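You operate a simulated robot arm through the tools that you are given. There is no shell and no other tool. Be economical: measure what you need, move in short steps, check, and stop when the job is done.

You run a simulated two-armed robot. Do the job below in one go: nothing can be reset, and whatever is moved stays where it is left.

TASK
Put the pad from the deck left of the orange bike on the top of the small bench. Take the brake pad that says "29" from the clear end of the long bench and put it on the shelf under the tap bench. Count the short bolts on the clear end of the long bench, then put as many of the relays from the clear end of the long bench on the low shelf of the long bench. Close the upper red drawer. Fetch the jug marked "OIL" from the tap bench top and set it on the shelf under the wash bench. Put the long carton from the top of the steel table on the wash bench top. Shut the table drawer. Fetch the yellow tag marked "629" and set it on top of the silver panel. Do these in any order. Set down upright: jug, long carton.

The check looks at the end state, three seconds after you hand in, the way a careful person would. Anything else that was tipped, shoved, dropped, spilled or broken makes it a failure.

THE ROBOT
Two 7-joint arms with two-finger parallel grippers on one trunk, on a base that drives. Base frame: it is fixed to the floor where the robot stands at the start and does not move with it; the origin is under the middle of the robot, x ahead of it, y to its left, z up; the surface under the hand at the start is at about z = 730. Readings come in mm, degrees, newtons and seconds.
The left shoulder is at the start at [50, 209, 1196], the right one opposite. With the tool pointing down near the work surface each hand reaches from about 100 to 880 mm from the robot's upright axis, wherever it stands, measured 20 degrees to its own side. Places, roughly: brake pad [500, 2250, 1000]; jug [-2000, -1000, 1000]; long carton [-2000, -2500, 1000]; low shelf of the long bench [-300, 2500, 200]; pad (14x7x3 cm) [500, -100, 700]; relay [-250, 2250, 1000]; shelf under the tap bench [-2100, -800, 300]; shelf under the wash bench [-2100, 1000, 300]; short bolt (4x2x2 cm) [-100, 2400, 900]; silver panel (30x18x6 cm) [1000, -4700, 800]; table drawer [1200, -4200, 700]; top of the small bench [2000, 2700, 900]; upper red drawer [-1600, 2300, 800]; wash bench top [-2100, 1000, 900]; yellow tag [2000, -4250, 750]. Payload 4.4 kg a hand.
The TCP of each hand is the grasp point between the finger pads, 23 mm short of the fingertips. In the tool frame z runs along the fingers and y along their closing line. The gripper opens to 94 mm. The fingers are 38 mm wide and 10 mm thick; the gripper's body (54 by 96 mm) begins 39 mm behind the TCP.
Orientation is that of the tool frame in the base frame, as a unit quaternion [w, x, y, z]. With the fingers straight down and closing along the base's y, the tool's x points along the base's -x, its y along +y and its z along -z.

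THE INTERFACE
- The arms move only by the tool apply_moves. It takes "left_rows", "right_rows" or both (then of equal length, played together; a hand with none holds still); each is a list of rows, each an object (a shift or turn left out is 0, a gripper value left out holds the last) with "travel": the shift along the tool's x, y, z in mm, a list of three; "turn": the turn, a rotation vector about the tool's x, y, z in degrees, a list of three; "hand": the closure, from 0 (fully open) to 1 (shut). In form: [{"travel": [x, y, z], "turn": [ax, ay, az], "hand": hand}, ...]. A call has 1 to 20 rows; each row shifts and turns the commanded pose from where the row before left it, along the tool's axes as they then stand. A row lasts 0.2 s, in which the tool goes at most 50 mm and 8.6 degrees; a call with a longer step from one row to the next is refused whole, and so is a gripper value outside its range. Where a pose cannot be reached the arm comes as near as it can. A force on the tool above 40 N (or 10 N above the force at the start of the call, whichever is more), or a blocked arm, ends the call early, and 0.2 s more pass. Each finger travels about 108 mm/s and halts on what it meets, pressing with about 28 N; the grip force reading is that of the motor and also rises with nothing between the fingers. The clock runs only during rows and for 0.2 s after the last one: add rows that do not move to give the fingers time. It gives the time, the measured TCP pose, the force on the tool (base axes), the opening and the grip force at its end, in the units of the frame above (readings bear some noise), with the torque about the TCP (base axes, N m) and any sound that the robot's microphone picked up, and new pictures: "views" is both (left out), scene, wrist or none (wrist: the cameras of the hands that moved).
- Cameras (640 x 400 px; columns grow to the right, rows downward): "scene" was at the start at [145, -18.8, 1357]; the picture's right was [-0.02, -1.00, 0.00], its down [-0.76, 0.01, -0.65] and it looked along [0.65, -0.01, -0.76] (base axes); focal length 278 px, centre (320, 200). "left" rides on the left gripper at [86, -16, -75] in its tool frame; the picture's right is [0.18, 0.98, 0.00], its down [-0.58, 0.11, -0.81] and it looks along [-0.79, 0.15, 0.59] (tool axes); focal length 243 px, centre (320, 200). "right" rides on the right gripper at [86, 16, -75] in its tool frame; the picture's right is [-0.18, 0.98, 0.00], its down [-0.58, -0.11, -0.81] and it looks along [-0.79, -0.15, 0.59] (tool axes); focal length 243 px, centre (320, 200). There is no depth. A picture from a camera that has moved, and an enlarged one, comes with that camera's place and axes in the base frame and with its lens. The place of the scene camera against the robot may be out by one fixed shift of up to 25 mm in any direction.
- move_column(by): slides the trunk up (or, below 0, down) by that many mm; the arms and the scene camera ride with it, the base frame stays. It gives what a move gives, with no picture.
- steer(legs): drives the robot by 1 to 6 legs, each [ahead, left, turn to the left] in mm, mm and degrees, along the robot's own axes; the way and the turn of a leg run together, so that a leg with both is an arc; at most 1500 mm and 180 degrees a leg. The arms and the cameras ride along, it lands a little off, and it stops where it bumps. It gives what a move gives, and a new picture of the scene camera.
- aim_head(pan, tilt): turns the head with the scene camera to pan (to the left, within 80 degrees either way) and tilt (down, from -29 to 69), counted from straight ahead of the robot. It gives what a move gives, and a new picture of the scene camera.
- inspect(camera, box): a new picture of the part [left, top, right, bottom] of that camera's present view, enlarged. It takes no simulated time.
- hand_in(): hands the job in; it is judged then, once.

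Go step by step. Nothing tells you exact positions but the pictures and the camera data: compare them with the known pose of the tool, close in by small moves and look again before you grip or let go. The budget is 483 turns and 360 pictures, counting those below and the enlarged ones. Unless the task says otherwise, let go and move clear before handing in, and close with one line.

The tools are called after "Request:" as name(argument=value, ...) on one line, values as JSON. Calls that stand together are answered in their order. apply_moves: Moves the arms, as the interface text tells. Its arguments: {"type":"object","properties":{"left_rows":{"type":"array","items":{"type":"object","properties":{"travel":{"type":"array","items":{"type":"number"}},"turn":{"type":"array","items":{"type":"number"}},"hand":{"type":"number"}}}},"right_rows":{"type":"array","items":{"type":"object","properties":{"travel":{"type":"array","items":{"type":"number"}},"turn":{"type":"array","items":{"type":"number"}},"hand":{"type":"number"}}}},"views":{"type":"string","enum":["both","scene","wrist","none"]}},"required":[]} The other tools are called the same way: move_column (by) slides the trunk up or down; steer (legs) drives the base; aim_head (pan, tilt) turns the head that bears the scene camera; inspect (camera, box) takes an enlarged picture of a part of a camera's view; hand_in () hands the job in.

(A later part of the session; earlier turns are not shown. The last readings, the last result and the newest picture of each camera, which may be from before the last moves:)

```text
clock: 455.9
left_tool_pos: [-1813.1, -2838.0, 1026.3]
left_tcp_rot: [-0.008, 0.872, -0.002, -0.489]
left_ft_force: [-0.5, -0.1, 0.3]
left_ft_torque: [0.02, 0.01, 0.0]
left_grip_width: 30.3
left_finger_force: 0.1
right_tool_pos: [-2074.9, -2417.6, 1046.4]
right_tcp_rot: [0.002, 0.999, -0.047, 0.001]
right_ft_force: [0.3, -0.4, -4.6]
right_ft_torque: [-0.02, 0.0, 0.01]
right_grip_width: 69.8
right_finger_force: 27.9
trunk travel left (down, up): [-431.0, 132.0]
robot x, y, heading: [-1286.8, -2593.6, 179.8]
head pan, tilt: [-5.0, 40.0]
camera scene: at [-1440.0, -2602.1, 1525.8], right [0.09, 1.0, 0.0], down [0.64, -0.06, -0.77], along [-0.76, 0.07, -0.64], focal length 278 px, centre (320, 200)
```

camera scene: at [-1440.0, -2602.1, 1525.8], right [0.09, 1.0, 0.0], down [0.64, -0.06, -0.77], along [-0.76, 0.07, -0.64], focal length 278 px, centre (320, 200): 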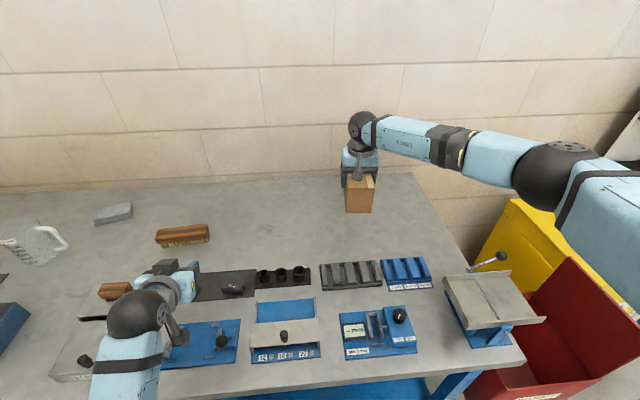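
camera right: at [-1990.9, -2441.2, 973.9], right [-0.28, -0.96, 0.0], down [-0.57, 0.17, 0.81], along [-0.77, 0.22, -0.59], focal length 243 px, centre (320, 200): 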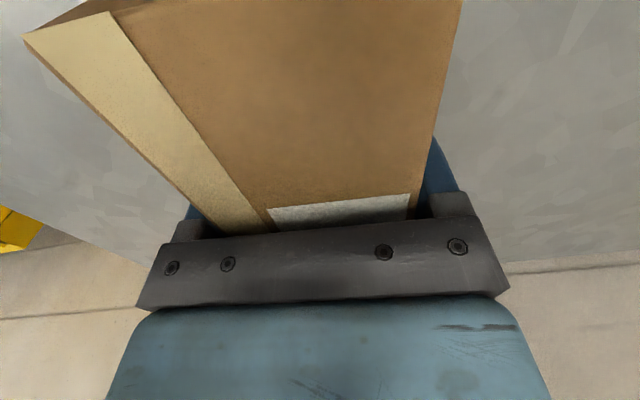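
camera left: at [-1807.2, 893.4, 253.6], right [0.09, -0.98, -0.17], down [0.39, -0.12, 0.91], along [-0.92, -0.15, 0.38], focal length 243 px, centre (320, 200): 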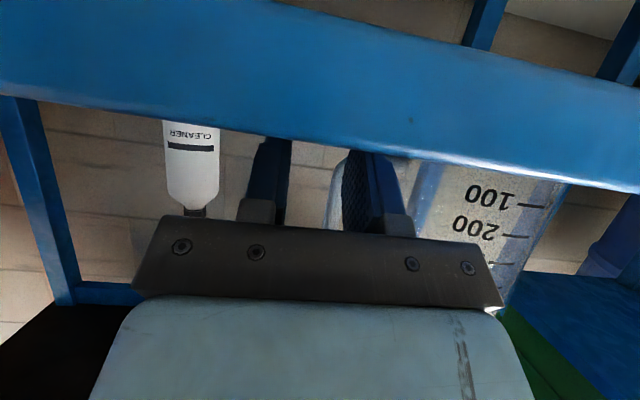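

Request:
move_column(by=130)

Request:
steer(legs=[[-700, 0, 0], [0, -1200, 0], [0, -1200, 0], [0, -900, 0]])

Request:
aim_head(pan=-5, tilt=35)

```text
clock: 457.5
left_tool_pos: [-1813.4, -2836.9, 1155.4]
left_tcp_rot: [-0.008, 0.872, -0.002, -0.489]
left_ft_force: [0.3, -0.2, 0.2]
left_ft_torque: [0.01, -0.06, 0.03]
left_grip_width: 30.0
left_finger_force: 0.1
right_tool_pos: [-2074.0, -2418.0, 1176.7]
right_tcp_rot: [0.003, 0.999, -0.047, 0.001]
right_ft_force: [-0.1, -0.4, -4.0]
right_ft_torque: [-0.05, 0.0, 0.0]
right_grip_width: 69.8
right_finger_force: 27.7
trunk travel left (down, up): [-561.0, 2.0]
robot x, y, heading: [-1289.3, -2594.4, 179.7]
head pan, tilt: [-5.0, 40.0]
```

```text
clock: 489.9
left_tool_pos: [-1108.9, 437.3, 1155.3]
left_tcp_rot: [-0.001, 0.872, 0.01, -0.49]
left_ft_force: [0.1, -0.5, 0.7]
left_ft_torque: [0.0, 0.0, 0.0]
left_grip_width: 29.9
left_finger_force: 0.1
right_tool_pos: [-1383.1, 850.1, 1176.4]
right_tcp_rot: [0.003, 0.999, -0.033, 0.0]
right_ft_force: [-0.1, -0.9, -5.1]
right_ft_torque: [-0.01, -0.01, -0.01]
right_grip_width: 69.8
right_finger_force: 27.9
trunk travel left (down, up): [-561.0, 2.0]
robot x, y, heading: [-587.7, 694.8, -178.7]
head pan, tilt: [-5.0, 40.0]
camera scene: at [-742.1, 682.3, 1655.9], right [0.07, 1.0, 0.0], down [0.64, -0.04, -0.77], along [-0.76, 0.05, -0.64], focal length 278 px, centre (320, 200)
```

scene: 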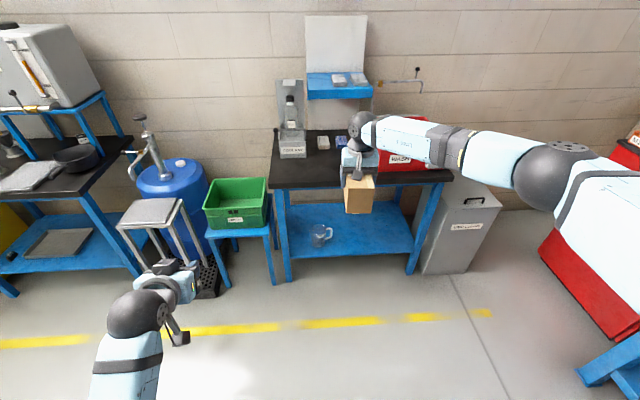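

```text
clock: 490.5
left_tool_pos: [-1110.9, 437.3, 1156.0]
left_tcp_rot: [0.0, 0.872, 0.011, -0.489]
left_ft_force: [0.0, 0.9, 0.4]
left_ft_torque: [-0.02, 0.03, -0.03]
left_grip_width: 30.1
left_finger_force: 0.0
right_tool_pos: [-1381.2, 849.9, 1176.7]
right_tcp_rot: [0.002, 0.999, -0.033, 0.001]
right_ft_force: [-0.9, 0.0, -4.2]
right_ft_torque: [0.02, -0.02, 0.01]
right_grip_width: 70.0
right_finger_force: 28.1
trunk travel left (down, up): [-561.0, 2.0]
robot x, y, heading: [-588.1, 693.5, -178.8]
head pan, tilt: [-5.0, 35.0]
camera scene: at [-745.1, 682.8, 1663.4], right [0.07, 1.0, 0.0], down [0.57, -0.04, -0.82], along [-0.82, 0.05, -0.57], focal length 278 px, centre (320, 200)
```

scene: 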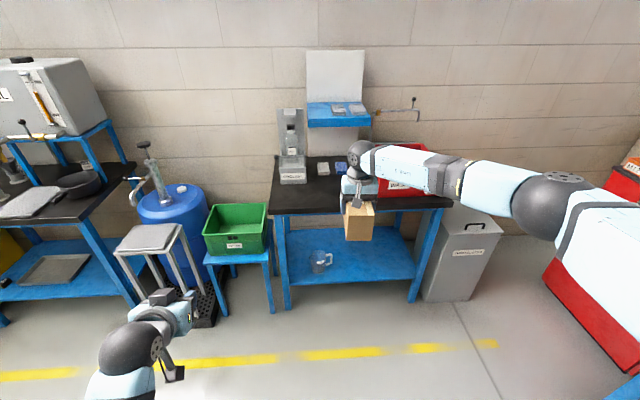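

The wash bench's front left is free. I'll line up and drive the carton over it at height.

Request:
steer(legs=[[0, 110, -1.2], [500, 0, 0]])

Request:
aim_head(pan=-10, tilt=45)

Request:
inspect(camera="right", box=[0, 0, 640, 400])

```text
clock: 494.7
left_tool_pos: [-1613.0, 337.8, 1156.4]
left_tcp_rot: [-0.008, 0.872, 0.0, -0.489]
left_ft_force: [-0.5, -0.2, 1.0]
left_ft_torque: [-0.02, 0.02, 0.0]
left_grip_width: 30.2
left_finger_force: 0.1
right_tool_pos: [-1875.3, 757.7, 1177.0]
right_tcp_rot: [0.004, 0.999, -0.045, 0.001]
right_ft_force: [-0.5, 0.2, -4.9]
right_ft_torque: [0.01, -0.05, 0.0]
right_grip_width: 69.8
right_finger_force: 28.0
trunk travel left (down, up): [-561.0, 2.0]
robot x, y, heading: [-1088.6, 587.7, 179.7]
head pan, tilt: [-5.0, 35.0]
camera scene: at [-1242.7, 575.1, 1663.5], right [0.09, 1.0, 0.0], down [0.57, -0.05, -0.82], along [-0.82, 0.07, -0.57], focal length 278 px, centre (320, 200)
```

scene: 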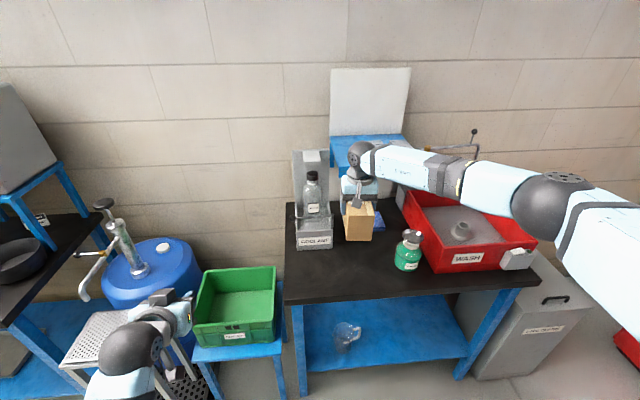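

```text
clock: 495.4
left_tool_pos: [-1612.4, 337.7, 1155.4]
left_tcp_rot: [-0.008, 0.872, -0.001, -0.489]
left_ft_force: [-0.4, -0.2, 1.0]
left_ft_torque: [-0.02, 0.0, 0.0]
left_grip_width: 30.1
left_finger_force: 0.0
right_tool_pos: [-1875.3, 757.7, 1176.2]
right_tcp_rot: [0.003, 0.999, -0.045, 0.001]
right_ft_force: [-0.4, 0.0, -5.0]
right_ft_torque: [0.06, -0.02, 0.01]
right_grip_width: 70.1
right_finger_force: 28.8
trunk travel left (down, up): [-561.0, 2.0]
robot x, y, heading: [-1089.6, 581.7, 180.1]
head pan, tilt: [-10.0, 45.0]
camera scene: at [-1236.5, 581.6, 1648.6], right [0.18, 0.98, 0.0], down [0.7, -0.12, -0.71], along [-0.7, 0.12, -0.71], focal length 278 px, centre (320, 200)
```

scene: 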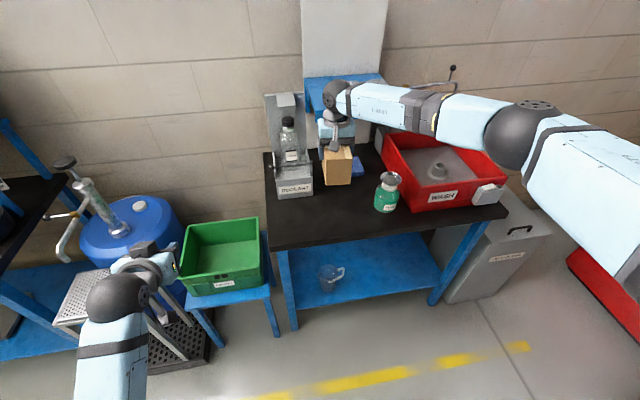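

```text
1.00 times, centred on (320, 200) of right (not enlarged: the box is as wide or as high as the picture)
camera zoom: at [-1791.7, 733.6, 1251.4], right [-0.27, -0.96, 0.0], down [-0.57, 0.16, 0.8], along [-0.77, 0.22, -0.59], focal length 243 px, centre (320, 200)
```

zoom: 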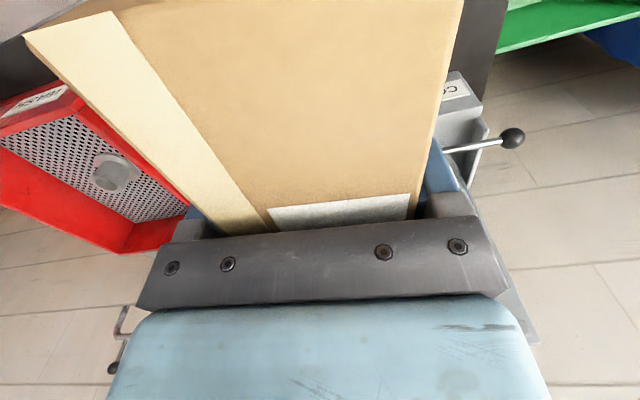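

The landing spot ahead of the dispenser is clear. I'll drive 50 mm further, lower the trunk and then descend slowly.

Request:
steer(legs=[[50, 0, 0]])

Request:
move_column(by=-150)

Request:
apply_moves(right_rows=[{"travel": [0, 0, 35]}, {"travel": [0, 0, 30]}, {}], views="scene")

```text
clock: 496.4
left_tool_pos: [-1660.3, 338.1, 1156.8]
left_tcp_rot: [-0.007, 0.871, -0.001, -0.491]
left_ft_force: [-0.1, -0.6, -0.6]
left_ft_torque: [0.03, 0.0, -0.03]
left_grip_width: 30.2
left_finger_force: 0.0
right_tool_pos: [-1922.8, 757.9, 1180.4]
right_tcp_rot: [0.003, 0.999, -0.046, -0.001]
right_ft_force: [-0.7, -0.8, -4.3]
right_ft_torque: [0.0, 0.06, 0.0]
right_grip_width: 69.6
right_finger_force: 27.5
trunk travel left (down, up): [-561.0, 2.0]
robot x, y, heading: [-1137.7, 587.2, 180.0]
head pan, tilt: [-10.0, 45.0]
camera scene: at [-1281.0, 581.4, 1649.3], right [0.18, 0.98, 0.0], down [0.69, -0.12, -0.71], along [-0.7, 0.12, -0.71], focal length 278 px, centre (320, 200)
```

scene: 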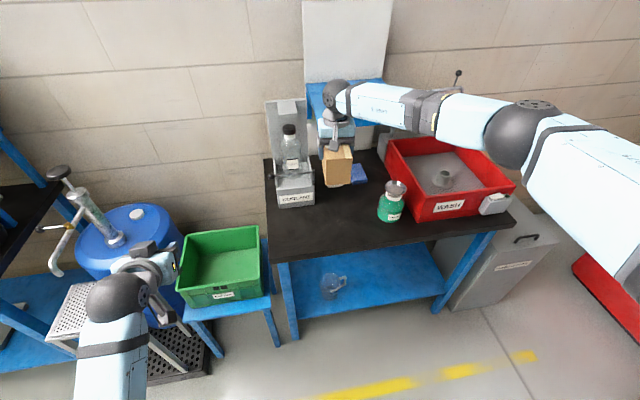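

```text
clock: 498.1
left_tool_pos: [-1662.0, 338.4, 1005.3]
left_tcp_rot: [-0.006, 0.872, 0.001, -0.489]
left_ft_force: [-0.7, 0.6, 0.0]
left_ft_torque: [-0.05, -0.01, 0.0]
left_grip_width: 30.2
left_finger_force: 0.1
right_tool_pos: [-1926.0, 758.8, 1027.5]
right_tcp_rot: [0.002, 0.999, -0.045, 0.001]
right_ft_force: [0.7, -0.4, -4.3]
right_ft_torque: [0.0, 0.0, 0.02]
right_grip_width: 70.3
right_finger_force: 28.2
trunk travel left (down, up): [-411.0, 152.0]
robot x, y, heading: [-1138.1, 587.2, 179.7]
head pan, tilt: [-10.0, 45.0]
```

```text
clock: 498.9
left_tool_pos: [-1662.5, 338.9, 1006.5]
left_tcp_rot: [-0.006, 0.872, 0.0, -0.49]
left_ft_force: [-0.1, -0.4, -0.7]
left_ft_torque: [-0.05, 0.0, 0.0]
left_grip_width: 30.0
left_finger_force: 0.0
right_tool_pos: [-1924.6, 757.0, 962.8]
right_tcp_rot: [0.002, 0.999, -0.045, 0.0]
right_ft_force: [-0.1, 0.1, -4.9]
right_ft_torque: [-0.01, 0.01, -0.01]
right_grip_width: 69.8
right_finger_force: 28.1
trunk travel left (down, up): [-411.0, 152.0]
robot x, y, heading: [-1137.0, 579.2, 179.7]
head pan, tilt: [-10.0, 45.0]
camera scene: at [-1285.1, 581.9, 1498.7], right [0.18, 0.98, 0.0], down [0.7, -0.12, -0.71], along [-0.7, 0.12, -0.71], focal length 278 px, centre (320, 200)
```

scene: 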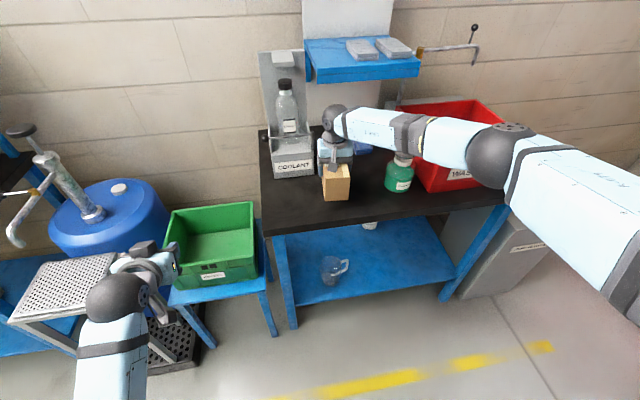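

Request:
apply_moves(right_rows=[{"travel": [0, 0, 8]}, {"travel": [0, 0, 6]}, {"travel": [0, 0, 5]}, {"travel": [0, 0, 4]}, {"travel": [0, 0, 4]}, {"travel": [0, 0, 4]}, {"travel": [0, 0, 4]}, {"travel": [0, 0, 4]}], views="none")

```text
clock: 500.7
left_tool_pos: [-1663.1, 338.6, 1004.9]
left_tcp_rot: [-0.006, 0.872, 0.0, -0.489]
left_ft_force: [0.1, -1.2, 0.4]
left_ft_torque: [-0.01, 0.02, -0.01]
left_grip_width: 29.9
left_finger_force: 0.0
right_tool_pos: [-1925.3, 757.5, 923.1]
right_tcp_rot: [0.003, 0.999, -0.045, 0.001]
right_ft_force: [-0.5, -0.2, -5.5]
right_ft_torque: [0.03, 0.05, -0.01]
right_grip_width: 69.9
right_finger_force: 27.6
trunk travel left (down, up): [-411.0, 152.0]
robot x, y, heading: [-1138.0, 583.8, 179.9]
head pan, tilt: [-10.0, 45.0]
```

Request:
apply_moves(right_rows=[{"travel": [0, 0, 3]}, {"travel": [0, 0, 3]}, {"travel": [0, 0, 3]}, {"travel": [0, 0, 3]}, {"travel": [0, 0, 3]}, {"travel": [0, 0, 3]}, {"travel": [0, 0, 3]}, {"travel": [0, 0, 3]}], views="scene")

```text
clock: 502.3
left_tool_pos: [-1660.3, 337.2, 1006.3]
left_tcp_rot: [-0.006, 0.872, 0.001, -0.49]
left_ft_force: [0.3, 0.1, -0.5]
left_ft_torque: [0.02, -0.03, -0.01]
left_grip_width: 30.1
left_finger_force: 0.0
right_tool_pos: [-1926.5, 756.6, 910.1]
right_tcp_rot: [0.002, 0.999, -0.046, -0.002]
right_ft_force: [1.1, -0.7, 20.2]
right_ft_torque: [0.69, -1.51, -0.18]
right_grip_width: 69.8
right_finger_force: 27.9
trunk travel left (down, up): [-411.0, 152.0]
robot x, y, heading: [-1133.1, 585.9, 179.6]
head pan, tilt: [-10.0, 45.0]
stopped in row 7 (right hand): the force on the tool passed its limit at 42 N (the readings are from after the stop); the commanded pose is now the measured one
camera scene: at [-1281.9, 581.0, 1498.8], right [0.18, 0.98, 0.0], down [0.69, -0.12, -0.71], along [-0.7, 0.13, -0.71], focal length 278 px, centre (320, 200)
```

scene: 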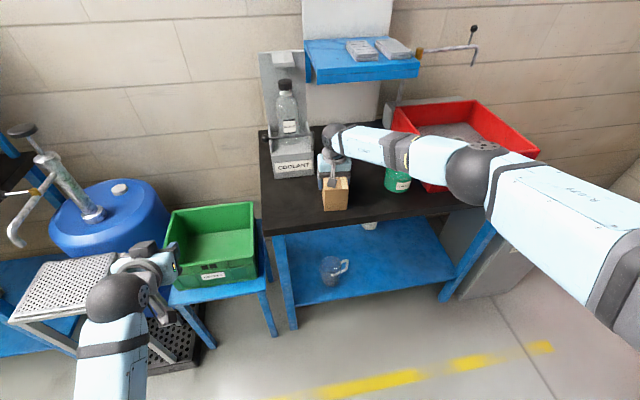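

The carton is on the bench. I'll release and lift away.

Request:
apply_moves(right_rows=[{"travel": [0, 0, -1.5]}, {"hand": 0.15}, {"hand": 0}, {"hand": 0}, {"travel": [0, 0, -30]}, {"travel": [0, 0, -40]}, {"travel": [0, 0, -40]}, {"travel": [0, 0, -40]}], views="both")

```text
clock: 504.1
left_tool_pos: [-1661.8, 338.2, 1005.5]
left_tcp_rot: [-0.007, 0.872, 0.0, -0.49]
left_ft_force: [0.4, 0.0, -0.1]
left_ft_torque: [-0.01, -0.01, -0.04]
left_grip_width: 30.4
left_finger_force: 0.0
right_tool_pos: [-1927.0, 758.1, 1060.9]
right_tcp_rot: [0.002, 0.999, -0.046, -0.001]
right_ft_force: [0.5, 0.8, -0.4]
right_ft_torque: [0.01, 0.01, 0.01]
right_grip_width: 94.1
right_finger_force: 0.1
trunk travel left (down, up): [-411.0, 152.0]
robot x, y, heading: [-1133.5, 581.9, 179.9]
head pan, tilt: [-10.0, 45.0]
camera scene: at [-1283.6, 581.4, 1498.8], right [0.18, 0.98, 0.0], down [0.7, -0.12, -0.71], along [-0.7, 0.12, -0.71], focal length 278 px, centre (320, 200)
camera right: at [-1841.5, 734.5, 1133.9], right [-0.27, -0.96, 0.0], down [-0.57, 0.17, 0.81], along [-0.78, 0.22, -0.59], focal length 243 px, centre (320, 200)
```

scene: 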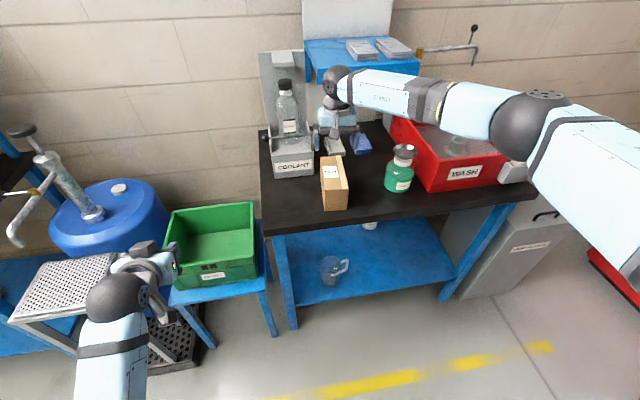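
right: 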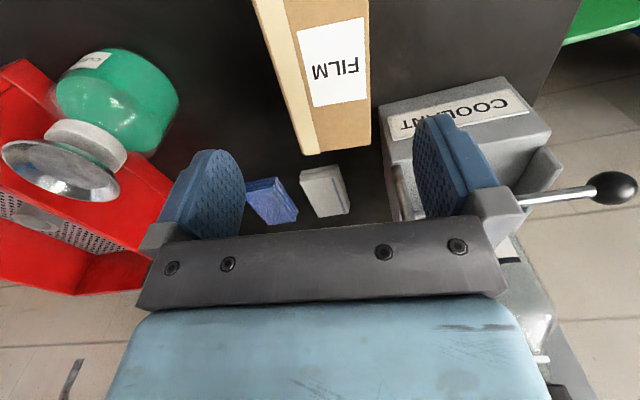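

The carton stands upright on the wash bench. Now to the far side for the drawer and the tag: back off, go down the aisle and turn to face -y.

Request:
move_column(by=120)

Request:
steer(legs=[[-600, 0, 0], [0, 1500, 0], [0, 1500, 0], [0, 0, 90], [0, 800, 0]])

Request:
aim_head(pan=0, tilt=15)

Request:
aim_head(pan=40, tilt=15)

```text
clock: 505.6
left_tool_pos: [-1662.1, 337.8, 1126.1]
left_tcp_rot: [-0.007, 0.872, 0.0, -0.489]
left_ft_force: [-0.3, -0.2, 0.6]
left_ft_torque: [-0.01, -0.02, 0.0]
left_grip_width: 29.9
left_finger_force: 0.0
right_tool_pos: [-1927.9, 758.5, 1177.6]
right_tcp_rot: [0.003, 0.999, -0.046, -0.001]
right_ft_force: [-0.5, -0.9, -0.2]
right_ft_torque: [0.01, 0.01, -0.01]
right_grip_width: 94.1
right_finger_force: 0.0
trunk travel left (down, up): [-531.0, 32.0]
robot x, y, heading: [-1136.5, 583.3, 179.8]
head pan, tilt: [-10.0, 45.0]
```

```text
clock: 545.5
left_tool_pos: [388.8, -2982.0, 1125.1]
left_tcp_rot: [0.331, 0.633, 0.599, -0.36]
left_ft_force: [1.1, 0.7, 0.3]
left_ft_torque: [0.01, 0.0, 0.01]
left_grip_width: 30.3
left_finger_force: 0.1
right_tool_pos: [-46.1, -3224.3, 1178.3]
right_tcp_rot: [0.003, 0.757, 0.654, 0.001]
right_ft_force: [-0.1, -0.3, 0.1]
right_ft_torque: [0.01, -0.02, 0.0]
right_grip_width: 94.1
right_finger_force: 0.1
trunk travel left (down, up): [-531.0, 32.0]
robot x, y, heading: [172.2, -2442.6, -93.6]
head pan, tilt: [-10.0, 45.0]
camera scene: at [148.8, -2608.2, 1618.7], right [-0.97, 0.23, 0.0], down [0.16, 0.69, -0.71], along [-0.16, -0.69, -0.71], focal length 278 px, centre (320, 200)
```

scene: 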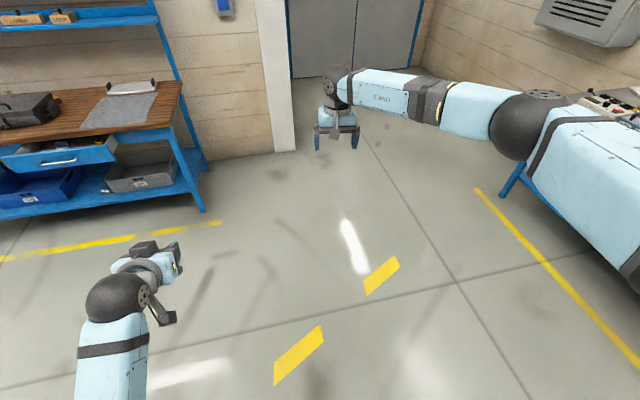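

```text
clock: 546.5
left_tool_pos: [388.5, -2982.2, 1125.8]
left_tcp_rot: [0.331, 0.634, 0.599, -0.361]
left_ft_force: [0.3, 0.5, 0.3]
left_ft_torque: [0.01, 0.0, 0.0]
left_grip_width: 29.9
left_finger_force: 0.1
right_tool_pos: [-46.7, -3223.9, 1178.9]
right_tcp_rot: [0.002, 0.757, 0.653, 0.0]
right_ft_force: [1.5, -0.6, 0.4]
right_ft_torque: [0.02, 0.03, -0.01]
right_grip_width: 94.1
right_finger_force: 0.0
trunk travel left (down, up): [-531.0, 32.0]
robot x, y, heading: [171.6, -2445.9, -93.3]
head pan, tilt: [0.0, 15.0]
camera scene: at [162.2, -2622.4, 1665.4], right [-1.0, 0.06, 0.0], down [0.02, 0.26, -0.97], along [-0.06, -0.96, -0.26], focal length 278 px, centre (320, 200)
```

scene: 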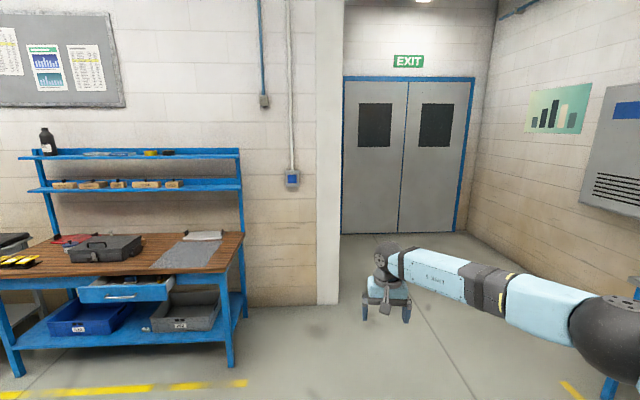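

```text
clock: 547.5
left_tool_pos: [388.8, -2982.7, 1125.3]
left_tcp_rot: [0.331, 0.633, 0.6, -0.36]
left_ft_force: [-0.3, 0.1, -1.1]
left_ft_torque: [-0.04, -0.01, -0.02]
left_grip_width: 30.0
left_finger_force: 0.0
right_tool_pos: [-44.3, -3223.8, 1177.3]
right_tcp_rot: [0.003, 0.757, 0.654, 0.001]
right_ft_force: [-0.2, 0.0, -0.1]
right_ft_torque: [-0.01, 0.02, -0.02]
right_grip_width: 93.7
right_finger_force: 0.0
trunk travel left (down, up): [-531.0, 32.0]
robot x, y, heading: [175.9, -2445.1, -93.5]
head pan, tilt: [40.0, 15.0]
camera scene: at [223.4, -2604.1, 1665.5], right [-0.8, -0.6, 0.0], down [-0.15, 0.21, -0.97], along [0.58, -0.78, -0.26], focal length 278 px, centre (320, 200)
```

scene: 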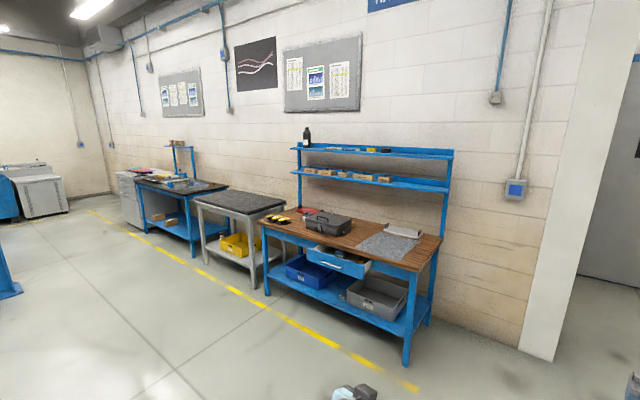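

The wooden bench with an open blue drawer is ahead on the left, with tags on the tables next to it. Moving in front of it.

Request:
steer(legs=[[0, 0, 3.4], [0, 1000, 0], [450, 0, 0]])

Request:
aim_head(pan=0, tilt=30)

Request:
aim_head(pan=40, tilt=28)

```text
clock: 559.4
left_tool_pos: [1422.5, -3410.6, 1125.7]
left_tcp_rot: [0.343, 0.613, 0.621, -0.348]
left_ft_force: [0.2, -0.6, 0.5]
left_ft_torque: [0.0, 0.02, 0.0]
left_grip_width: 30.4
left_finger_force: 0.1
right_tool_pos: [1005.3, -3681.7, 1179.1]
right_tcp_rot: [0.003, 0.734, 0.679, 0.001]
right_ft_force: [-0.6, -0.5, 0.0]
right_ft_torque: [0.03, 0.02, -0.02]
right_grip_width: 93.9
right_finger_force: 0.2
trunk travel left (down, up): [-531.0, 32.0]
robot x, y, heading: [1171.7, -2888.0, -89.6]
head pan, tilt: [40.0, 15.0]
camera scene: at [1230.6, -3044.9, 1665.6], right [-0.76, -0.65, 0.0], down [-0.17, 0.2, -0.97], along [0.63, -0.73, -0.26], focal length 278 px, centre (320, 200)
```

scene: 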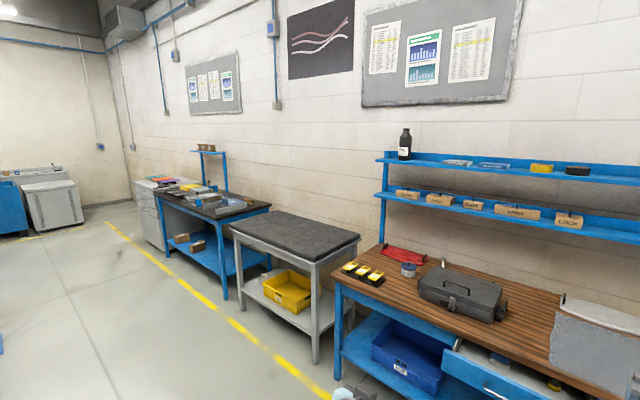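

```text
clock: 560.4
left_tool_pos: [1423.3, -3411.3, 1125.6]
left_tcp_rot: [0.344, 0.612, 0.621, -0.348]
left_ft_force: [-0.8, -0.6, 1.3]
left_ft_torque: [0.04, 0.02, -0.01]
left_grip_width: 30.1
left_finger_force: 0.0
right_tool_pos: [1006.2, -3683.0, 1178.7]
right_tcp_rot: [0.003, 0.734, 0.679, 0.001]
right_ft_force: [1.1, 0.9, -0.2]
right_ft_torque: [0.01, 0.01, 0.0]
right_grip_width: 94.0
right_finger_force: 0.0
trunk travel left (down, up): [-531.0, 32.0]
robot x, y, heading: [1167.9, -2891.2, -89.5]
head pan, tilt: [0.0, 30.0]
camera scene: at [1170.8, -3064.9, 1641.3], right [-1.0, -0.01, 0.0], down [-0.01, 0.5, -0.87], along [0.01, -0.87, -0.5], focal length 278 px, centre (320, 200)
```

scene: 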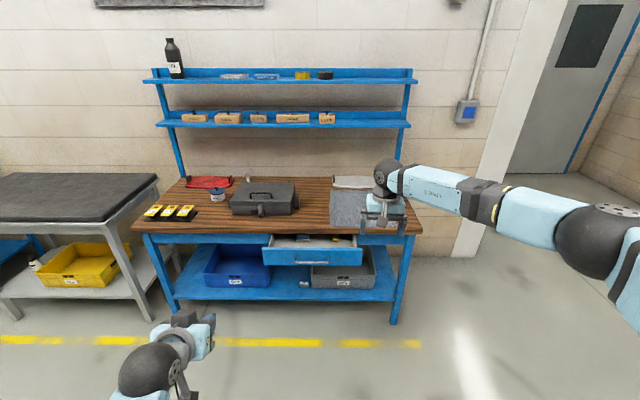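

```text
clock: 561.5
left_tool_pos: [1422.5, -3412.2, 1125.7]
left_tcp_rot: [0.344, 0.612, 0.621, -0.349]
left_ft_force: [0.5, -0.3, -0.4]
left_ft_torque: [-0.01, 0.03, -0.03]
left_grip_width: 29.9
left_finger_force: 0.1
right_tool_pos: [1005.5, -3683.0, 1178.8]
right_tcp_rot: [0.003, 0.735, 0.679, 0.001]
right_ft_force: [-0.1, 0.7, 0.4]
right_ft_torque: [0.01, 0.0, 0.0]
right_grip_width: 93.9
right_finger_force: 0.0
trunk travel left (down, up): [-531.0, 32.0]
robot x, y, heading: [1167.9, -2889.5, -89.5]
head pan, tilt: [40.0, 28.0]
camera scene: at [1229.1, -3043.8, 1644.5], right [-0.76, -0.65, 0.0], down [-0.31, 0.36, -0.88], along [0.57, -0.67, -0.47], focal length 278 px, centre (320, 200)
```

scene: 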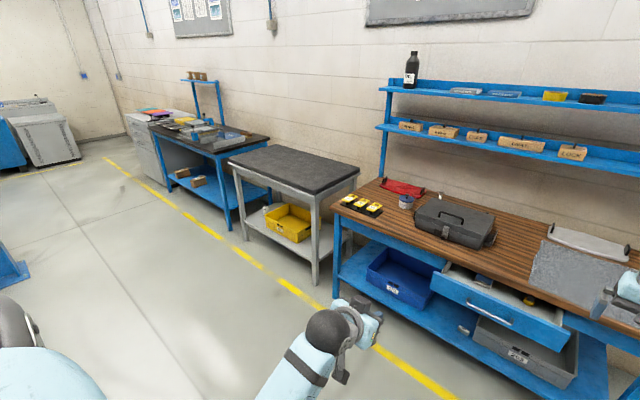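

Request:
inspect(camera="scene", box=[320, 170, 640, 300])

Request:
aim_head(pan=0, tilt=32)

Request:
inspect(camera="scene", box=[130, 150, 250, 230])

Request:
inspect(camera="scene", box=[240, 150, 430, 270])

```text
2.00 times, centred on (480, 235) of scene
camera zoom: at [1229.1, -3043.8, 1644.5], right [-0.76, -0.65, 0.0], down [-0.31, 0.36, -0.88], along [0.57, -0.67, -0.47], focal length 556 px, centre (0, 130)
```

zoom: 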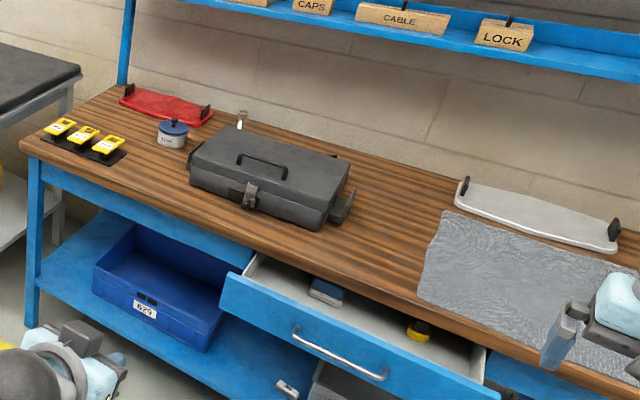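

```text
clock: 562.6
left_tool_pos: [1423.4, -3409.9, 1125.4]
left_tcp_rot: [0.344, 0.612, 0.621, -0.349]
left_ft_force: [0.5, 0.0, -0.6]
left_ft_torque: [-0.01, 0.04, 0.01]
left_grip_width: 30.1
left_finger_force: 0.1
right_tool_pos: [1005.5, -3683.1, 1178.9]
right_tcp_rot: [0.003, 0.734, 0.68, 0.001]
right_ft_force: [0.3, 0.4, 0.0]
right_ft_torque: [0.01, -0.02, 0.02]
right_grip_width: 94.3
right_finger_force: 0.0
trunk travel left (down, up): [-531.0, 32.0]
robot x, y, heading: [1168.7, -2890.6, -89.4]
head pan, tilt: [0.0, 32.0]
camera scene: at [1170.8, -3064.1, 1638.2], right [-1.0, -0.01, 0.0], down [-0.01, 0.53, -0.85], along [0.01, -0.85, -0.53], focal length 278 px, centre (320, 200)
```

scene: 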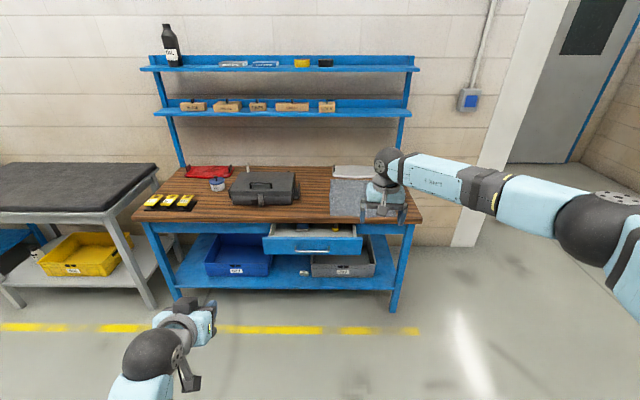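

```text
5.00 times, centred on (190, 190) of scene
camera zoom: at [1170.8, -3064.1, 1638.2], right [-1.0, -0.01, 0.0], down [-0.01, 0.53, -0.85], along [0.01, -0.85, -0.53], focal length 1390 px, centre (970, 250)
```

zoom: 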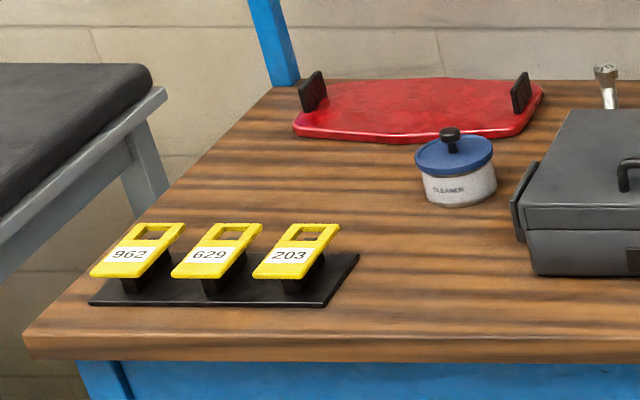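

```text
3.33 times, centred on (335, 210) of scene
camera zoom: at [1170.8, -3064.1, 1638.2], right [-1.0, -0.01, 0.0], down [-0.01, 0.53, -0.85], along [0.01, -0.85, -0.53], focal length 927 px, centre (270, 167)
```

zoom: 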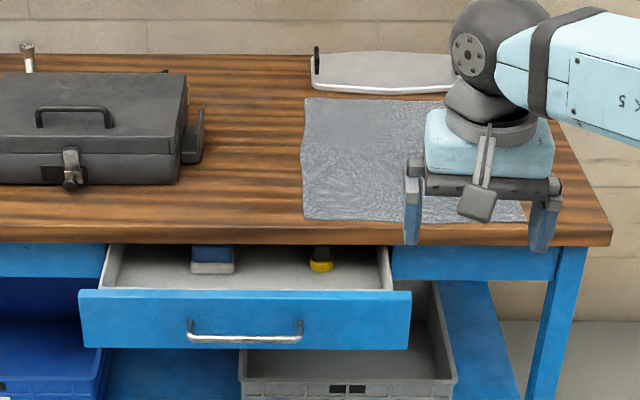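

Drawer: its handle is at about [1221, -4095, 700] and the panel spans z≈660–770. The tag "629" is the middle of three, and the silver panel lies at the right rear. First the drawer: I'll retract the right hand, lower the trunk and point the closed left hand forward.

Request:
apply_moves(right_rows=[{"travel": [45, 0, -15]}, {"travel": [45, 0, -15]}, {"travel": [45, 0, -15]}, {"travel": [45, 0, -15]}, {"travel": [45, 0, -15]}, {"travel": [45, 0, -15]}], left_rows=[{"turn": [0, -6.5, 0], "hand": 1}, {"turn": [0, -6.5, 0]}, {"turn": [0, -6.5, 0]}, {"turn": [0, -6.5, 0]}, {}, {}], views="none")

Request:
move_column(by=-300)

Request:
steer(legs=[[0, -200, -0.5], [350, 0, 0]])

Request:
aim_head(pan=5, tilt=35)

```text
clock: 564.0
left_tool_pos: [1423.2, -3410.5, 1127.0]
left_tcp_rot: [0.475, 0.518, 0.527, -0.478]
left_ft_force: [0.0, -0.2, 0.1]
left_ft_torque: [0.03, 0.01, 0.0]
left_grip_width: 0.1
left_finger_force: 28.3
right_tool_pos: [1025.8, -3411.5, 1269.2]
right_tcp_rot: [0.003, 0.734, 0.679, 0.0]
right_ft_force: [-0.3, 0.4, -0.2]
right_ft_torque: [-0.02, -0.02, -0.01]
right_grip_width: 94.1
right_finger_force: 0.0
trunk travel left (down, up): [-531.0, 32.0]
robot x, y, heading: [1168.9, -2888.9, -89.5]
head pan, tilt: [0.0, 32.0]
```

```text
clock: 567.2
left_tool_pos: [1421.9, -3410.8, 912.3]
left_tcp_rot: [0.473, 0.518, 0.528, -0.479]
left_ft_force: [0.8, -0.2, -0.3]
left_ft_torque: [0.01, 0.0, 0.0]
left_grip_width: 0.2
left_finger_force: 27.5
right_tool_pos: [1024.5, -3412.7, 1055.1]
right_tcp_rot: [0.003, 0.735, 0.678, 0.001]
right_ft_force: [-0.2, -0.4, -1.1]
right_ft_torque: [-0.01, -0.02, 0.04]
right_grip_width: 94.1
right_finger_force: 0.1
trunk travel left (down, up): [-308.0, 256.0]
robot x, y, heading: [1167.8, -2891.5, -89.6]
head pan, tilt: [0.0, 32.0]
stopped: the arm was blocked; the commanded pose is now the measured one
```

```text
clock: 571.4
left_tool_pos: [1215.4, -3755.5, 908.5]
left_tcp_rot: [0.469, 0.521, 0.529, -0.479]
left_ft_force: [0.0, 0.7, 0.8]
left_ft_torque: [-0.02, -0.02, 0.0]
left_grip_width: 0.0
left_finger_force: 27.6
right_tool_pos: [819.4, -3756.2, 1052.9]
right_tcp_rot: [0.003, 0.738, 0.674, 0.002]
right_ft_force: [-0.1, 0.0, 0.0]
right_ft_torque: [-0.02, 0.02, 0.01]
right_grip_width: 94.2
right_finger_force: 0.1
trunk travel left (down, up): [-308.0, 256.0]
robot x, y, heading: [972.5, -3234.1, -90.1]
head pan, tilt: [0.0, 32.0]
camera scene: at [968.3, -3408.7, 1423.1], right [-1.0, 0.0, 0.0], down [0.0, 0.53, -0.85], along [0.0, -0.85, -0.53], focal length 278 px, centre (320, 200)
```

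scene: 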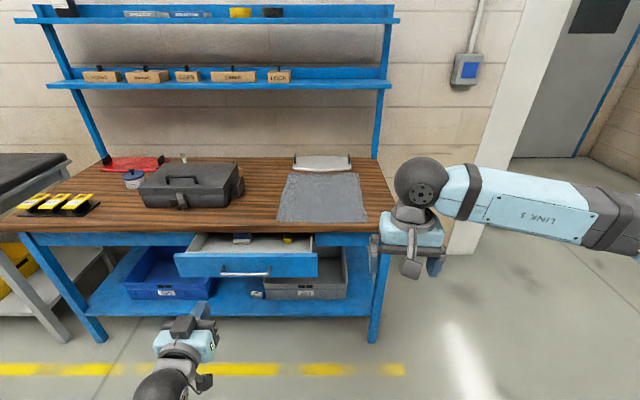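

```text
clock: 572.0
left_tool_pos: [1214.3, -3754.6, 907.6]
left_tcp_rot: [0.468, 0.521, 0.528, -0.48]
left_ft_force: [0.1, -1.0, 0.5]
left_ft_torque: [-0.02, -0.02, 0.01]
left_grip_width: 0.0
left_finger_force: 27.8
right_tool_pos: [819.4, -3755.2, 1052.9]
right_tcp_rot: [0.003, 0.738, 0.675, 0.001]
right_ft_force: [0.1, 0.6, -0.5]
right_ft_torque: [0.01, 0.02, 0.01]
right_grip_width: 94.0
right_finger_force: 0.0
trunk travel left (down, up): [-308.0, 256.0]
robot x, y, heading: [970.2, -3233.1, -90.0]
head pan, tilt: [5.0, 35.0]
camera scene: at [975.9, -3406.2, 1418.4], right [-1.0, -0.09, 0.0], down [-0.05, 0.57, -0.82], along [0.07, -0.82, -0.57], focal length 278 px, centre (320, 200)
```

scene: 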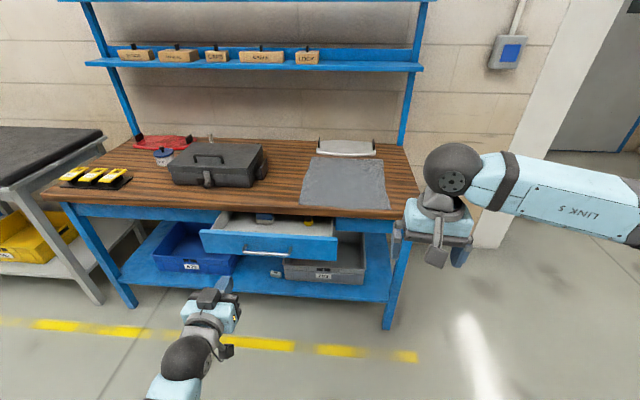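

I'll move the left hand forward and down in front of the drawer panel, above its handle.

Request:
apply_moves(left_rows=[{"travel": [0, 0, 40]}, {"travel": [15, 0, 40]}, {"travel": [30, 0, 30]}, {"travel": [35, 0, 25]}, {"travel": [35, 0, 25]}, {"travel": [35, 3, 20]}], views="scene")

```text
clock: 572.8
left_tool_pos: [1215.2, -3774.6, 792.9]
left_tcp_rot: [0.424, 0.56, 0.566, -0.431]
left_ft_force: [-1.0, 0.5, -0.1]
left_ft_torque: [0.01, 0.0, 0.02]
left_grip_width: 0.0
left_finger_force: 28.2
right_tool_pos: [818.7, -3754.6, 1055.5]
right_tcp_rot: [0.003, 0.738, 0.675, 0.002]
right_ft_force: [0.3, 1.1, 0.3]
right_ft_torque: [-0.02, -0.01, 0.0]
right_grip_width: 94.1
right_finger_force: 0.1
trunk travel left (down, up): [-308.0, 256.0]
robot x, y, heading: [967.7, -3232.2, -89.9]
head pan, tilt: [5.0, 35.0]
stopped in row 3 (left hand): the arm was blocked; the commanded pose is now the measured one
camera scene: at [976.0, -3406.3, 1421.3], right [-1.0, -0.09, 0.0], down [-0.05, 0.57, -0.82], along [0.07, -0.82, -0.57], focal length 278 px, centre (320, 200)
```

scene: 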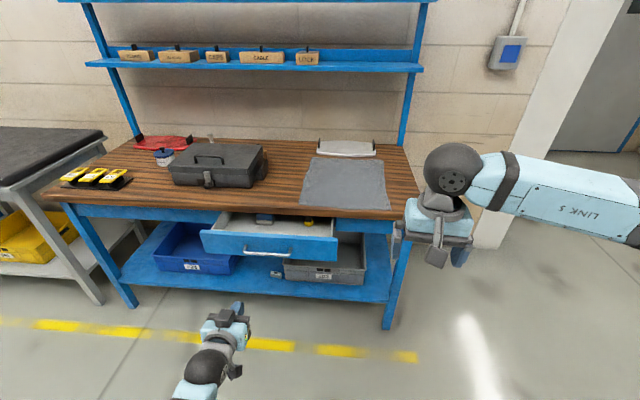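

The elbow is jammed against my base again. I'll raise the trunk a little, then extend.

Request:
move_column(by=150)

Request:
apply_moves(left_rows=[{"travel": [-10, 0, 40]}, {"travel": [-10, 0, 40]}, {"travel": [-5, 0, 40]}, {"travel": [0, 0, 40]}, {"travel": [0, 0, 40]}], views="scene")

```text
clock: 574.5
left_tool_pos: [1213.1, -3773.5, 929.6]
left_tcp_rot: [0.424, 0.56, 0.565, -0.432]
left_ft_force: [-0.1, -0.1, 0.5]
left_ft_torque: [0.01, -0.02, 0.02]
left_grip_width: 0.1
left_finger_force: 28.1
right_tool_pos: [820.2, -3755.4, 1195.3]
right_tcp_rot: [0.003, 0.738, 0.675, 0.001]
right_ft_force: [0.2, 0.0, 0.6]
right_ft_torque: [0.01, 0.01, -0.01]
right_grip_width: 94.0
right_finger_force: 0.0
trunk travel left (down, up): [-458.0, 106.0]
robot x, y, heading: [968.0, -3231.7, -89.8]
head pan, tilt: [5.0, 35.0]
```

```text
clock: 575.7
left_tool_pos: [1214.3, -3976.9, 900.3]
left_tcp_rot: [0.423, 0.562, 0.565, -0.431]
left_ft_force: [-0.5, 0.1, 0.1]
left_ft_torque: [0.0, -0.03, 0.02]
left_grip_width: 0.0
left_finger_force: 28.2
right_tool_pos: [820.7, -3756.5, 1194.8]
right_tcp_rot: [0.002, 0.738, 0.675, 0.002]
right_ft_force: [0.6, -0.4, -0.6]
right_ft_torque: [0.01, -0.02, 0.01]
right_grip_width: 93.9
right_finger_force: 0.1
trunk travel left (down, up): [-458.0, 106.0]
robot x, y, heading: [967.8, -3234.8, -90.1]
head pan, tilt: [5.0, 35.0]
camera scene: at [975.7, -3407.6, 1559.9], right [-1.0, -0.09, 0.0], down [-0.05, 0.57, -0.82], along [0.07, -0.82, -0.57], focal length 278 px, centre (320, 200)
```

scene: 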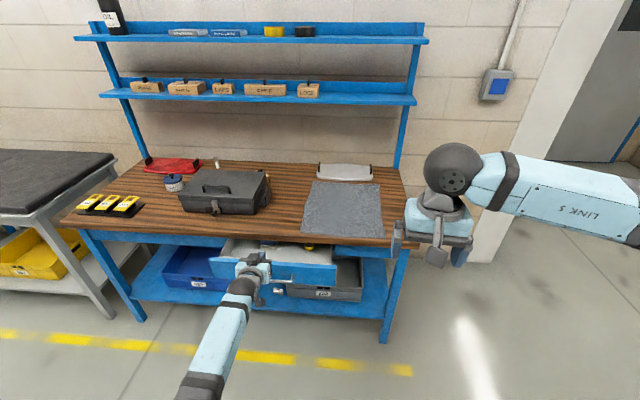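

Request:
move_column(by=-160)

Request:
apply_moves(left_rows=[{"turn": [0, -5, 0]}, {"turn": [0, -5, 0]}], views="scene")

```text
clock: 577.5
left_tool_pos: [1214.6, -3975.5, 741.2]
left_tcp_rot: [0.425, 0.56, 0.565, -0.432]
left_ft_force: [0.4, 0.3, 0.4]
left_ft_torque: [-0.03, 0.04, -0.02]
left_grip_width: 0.0
left_finger_force: 27.8
right_tool_pos: [819.3, -3756.3, 1034.5]
right_tcp_rot: [0.002, 0.738, 0.675, 0.001]
right_ft_force: [1.2, 0.5, -0.2]
right_ft_torque: [0.0, 0.03, 0.0]
right_grip_width: 93.8
right_finger_force: 0.1
trunk travel left (down, up): [-298.0, 266.0]
robot x, y, heading: [967.8, -3232.0, -90.0]
head pan, tilt: [5.0, 35.0]
```

```text
clock: 578.1
left_tool_pos: [1214.8, -3975.9, 740.9]
left_tcp_rot: [0.472, 0.52, 0.526, -0.479]
left_ft_force: [0.6, 1.2, 1.0]
left_ft_torque: [-0.02, 0.0, 0.0]
left_grip_width: 0.0
left_finger_force: 28.1
right_tool_pos: [819.1, -3756.8, 1034.7]
right_tcp_rot: [0.003, 0.738, 0.675, 0.001]
right_ft_force: [-1.3, 0.3, 0.5]
right_ft_torque: [0.0, -0.01, 0.02]
right_grip_width: 94.1
right_finger_force: 0.1
trunk travel left (down, up): [-298.0, 266.0]
robot x, y, heading: [970.7, -3233.3, -89.8]
head pan, tilt: [5.0, 35.0]
camera scene: at [976.0, -3406.3, 1400.1], right [-1.0, -0.09, 0.0], down [-0.05, 0.57, -0.82], along [0.07, -0.82, -0.57], focal length 278 px, centre (320, 200)
```

scene: 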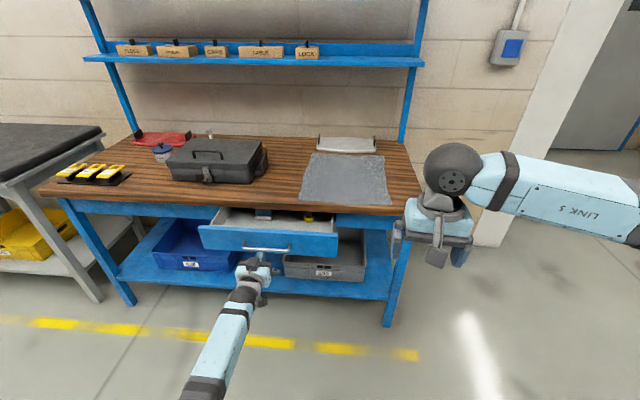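

Request:
steer(legs=[[110, 0, 0]])

Request:
apply_moves(left_rows=[{"travel": [0, 0, 20]}, {"travel": [-1, 0, 20]}, {"travel": [-1, 0, 20]}, {"travel": [-1, 0, 20]}], views="scene")

```text
clock: 579.3
left_tool_pos: [1211.8, -4085.1, 741.3]
left_tcp_rot: [0.471, 0.522, 0.525, -0.48]
left_ft_force: [0.6, 0.7, 2.7]
left_ft_torque: [0.02, -0.04, -0.02]
left_grip_width: 0.2
left_finger_force: 28.2
right_tool_pos: [817.7, -3865.1, 1035.3]
right_tcp_rot: [0.003, 0.738, 0.675, 0.001]
right_ft_force: [0.2, -0.7, -0.4]
right_ft_torque: [0.01, 0.03, -0.01]
right_grip_width: 94.3
right_finger_force: 0.0
trunk travel left (down, up): [-298.0, 266.0]
robot x, y, heading: [967.5, -3344.4, -90.1]
head pan, tilt: [5.0, 35.0]
camera scene: at [975.6, -3515.5, 1400.0], right [-1.0, -0.09, 0.0], down [-0.05, 0.57, -0.82], along [0.07, -0.82, -0.57], focal length 278 px, centre (320, 200)
```

scene: 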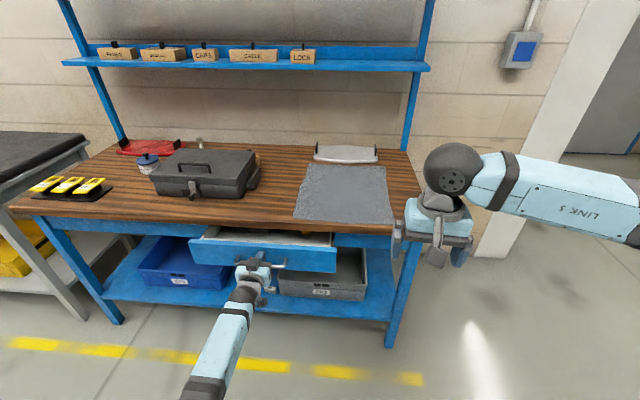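

```text
clock: 580.3
left_tool_pos: [1212.1, -4164.5, 740.5]
left_tcp_rot: [0.473, 0.52, 0.523, -0.481]
left_ft_force: [3.1, -0.3, 16.8]
left_ft_torque: [0.16, -0.24, -0.04]
left_grip_width: 0.2
left_finger_force: 27.9
right_tool_pos: [817.5, -3862.7, 1034.9]
right_tcp_rot: [0.002, 0.739, 0.674, 0.0]
right_ft_force: [0.4, 0.3, 0.2]
right_ft_torque: [-0.02, 0.02, -0.02]
right_grip_width: 94.0
right_finger_force: 0.1
trunk travel left (down, up): [-298.0, 266.0]
robot x, y, heading: [969.2, -3345.0, -90.0]
head pan, tilt: [5.0, 35.0]
camera scene: at [975.0, -3512.7, 1400.6], right [-1.0, -0.09, 0.0], down [-0.05, 0.57, -0.82], along [0.07, -0.82, -0.57], focal length 278 px, centre (320, 200)
```

scene: 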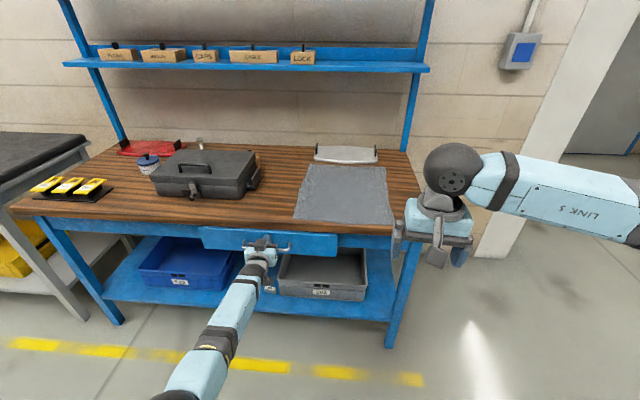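

The drawer is nearly in. There's some upward force, so I'll ease the hand up 4 mm and continue pushing.

Request:
apply_moves(left_rows=[{"travel": [-5, 0, 0]}, {"travel": [0, 0, 15]}, {"travel": [0, 0, 15]}, {"travel": [0, 0, 15]}, {"travel": [0, 0, 15]}, {"travel": [0, 0, 15]}, {"travel": [0, 0, 15]}], views="scene")

Request:
inspect(camera="scene", box=[180, 200, 400, 310])

```text
clock: 581.1
left_tool_pos: [1212.4, -4189.7, 741.1]
left_tcp_rot: [0.472, 0.52, 0.524, -0.482]
left_ft_force: [-2.2, 15.5, 9.2]
left_ft_torque: [-0.4, 0.02, -0.11]
left_grip_width: 0.0
left_finger_force: 27.9
right_tool_pos: [818.8, -3862.3, 1035.5]
right_tcp_rot: [0.002, 0.739, 0.674, 0.001]
right_ft_force: [0.4, -0.3, -0.6]
right_ft_torque: [-0.01, 0.0, 0.01]
right_grip_width: 93.8
right_finger_force: 0.0
trunk travel left (down, up): [-298.0, 266.0]
robot x, y, heading: [969.4, -3340.3, -90.4]
head pan, tilt: [5.0, 35.0]
stopped in row 3 (left hand): the force on the tool passed its limit at 331 N (the readings are from after the stop); the commanded pose is now the measured one
camera scene: at [975.5, -3512.0, 1400.4], right [-1.0, -0.09, 0.0], down [-0.05, 0.57, -0.82], along [0.07, -0.82, -0.57], focal length 278 px, centre (320, 200)
```

scene: 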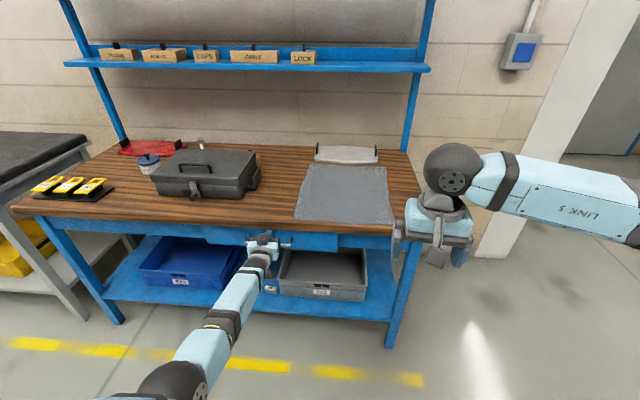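

```text
2.91 times, centred on (290, 255) of scene
camera zoom: at [975.5, -3512.0, 1400.4], right [-1.0, -0.09, 0.0], down [-0.05, 0.57, -0.82], along [0.07, -0.82, -0.57], focal length 809 px, centre (407, 40)
```

zoom: 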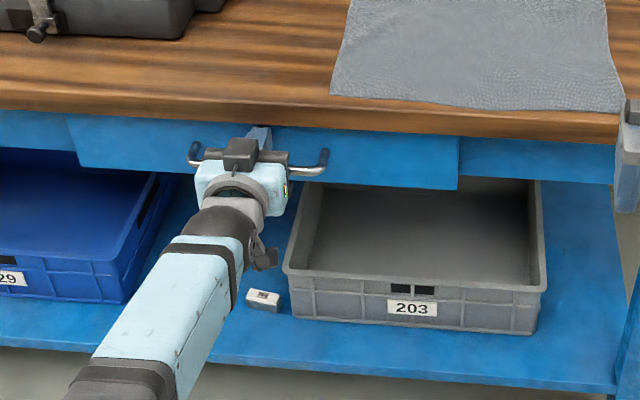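

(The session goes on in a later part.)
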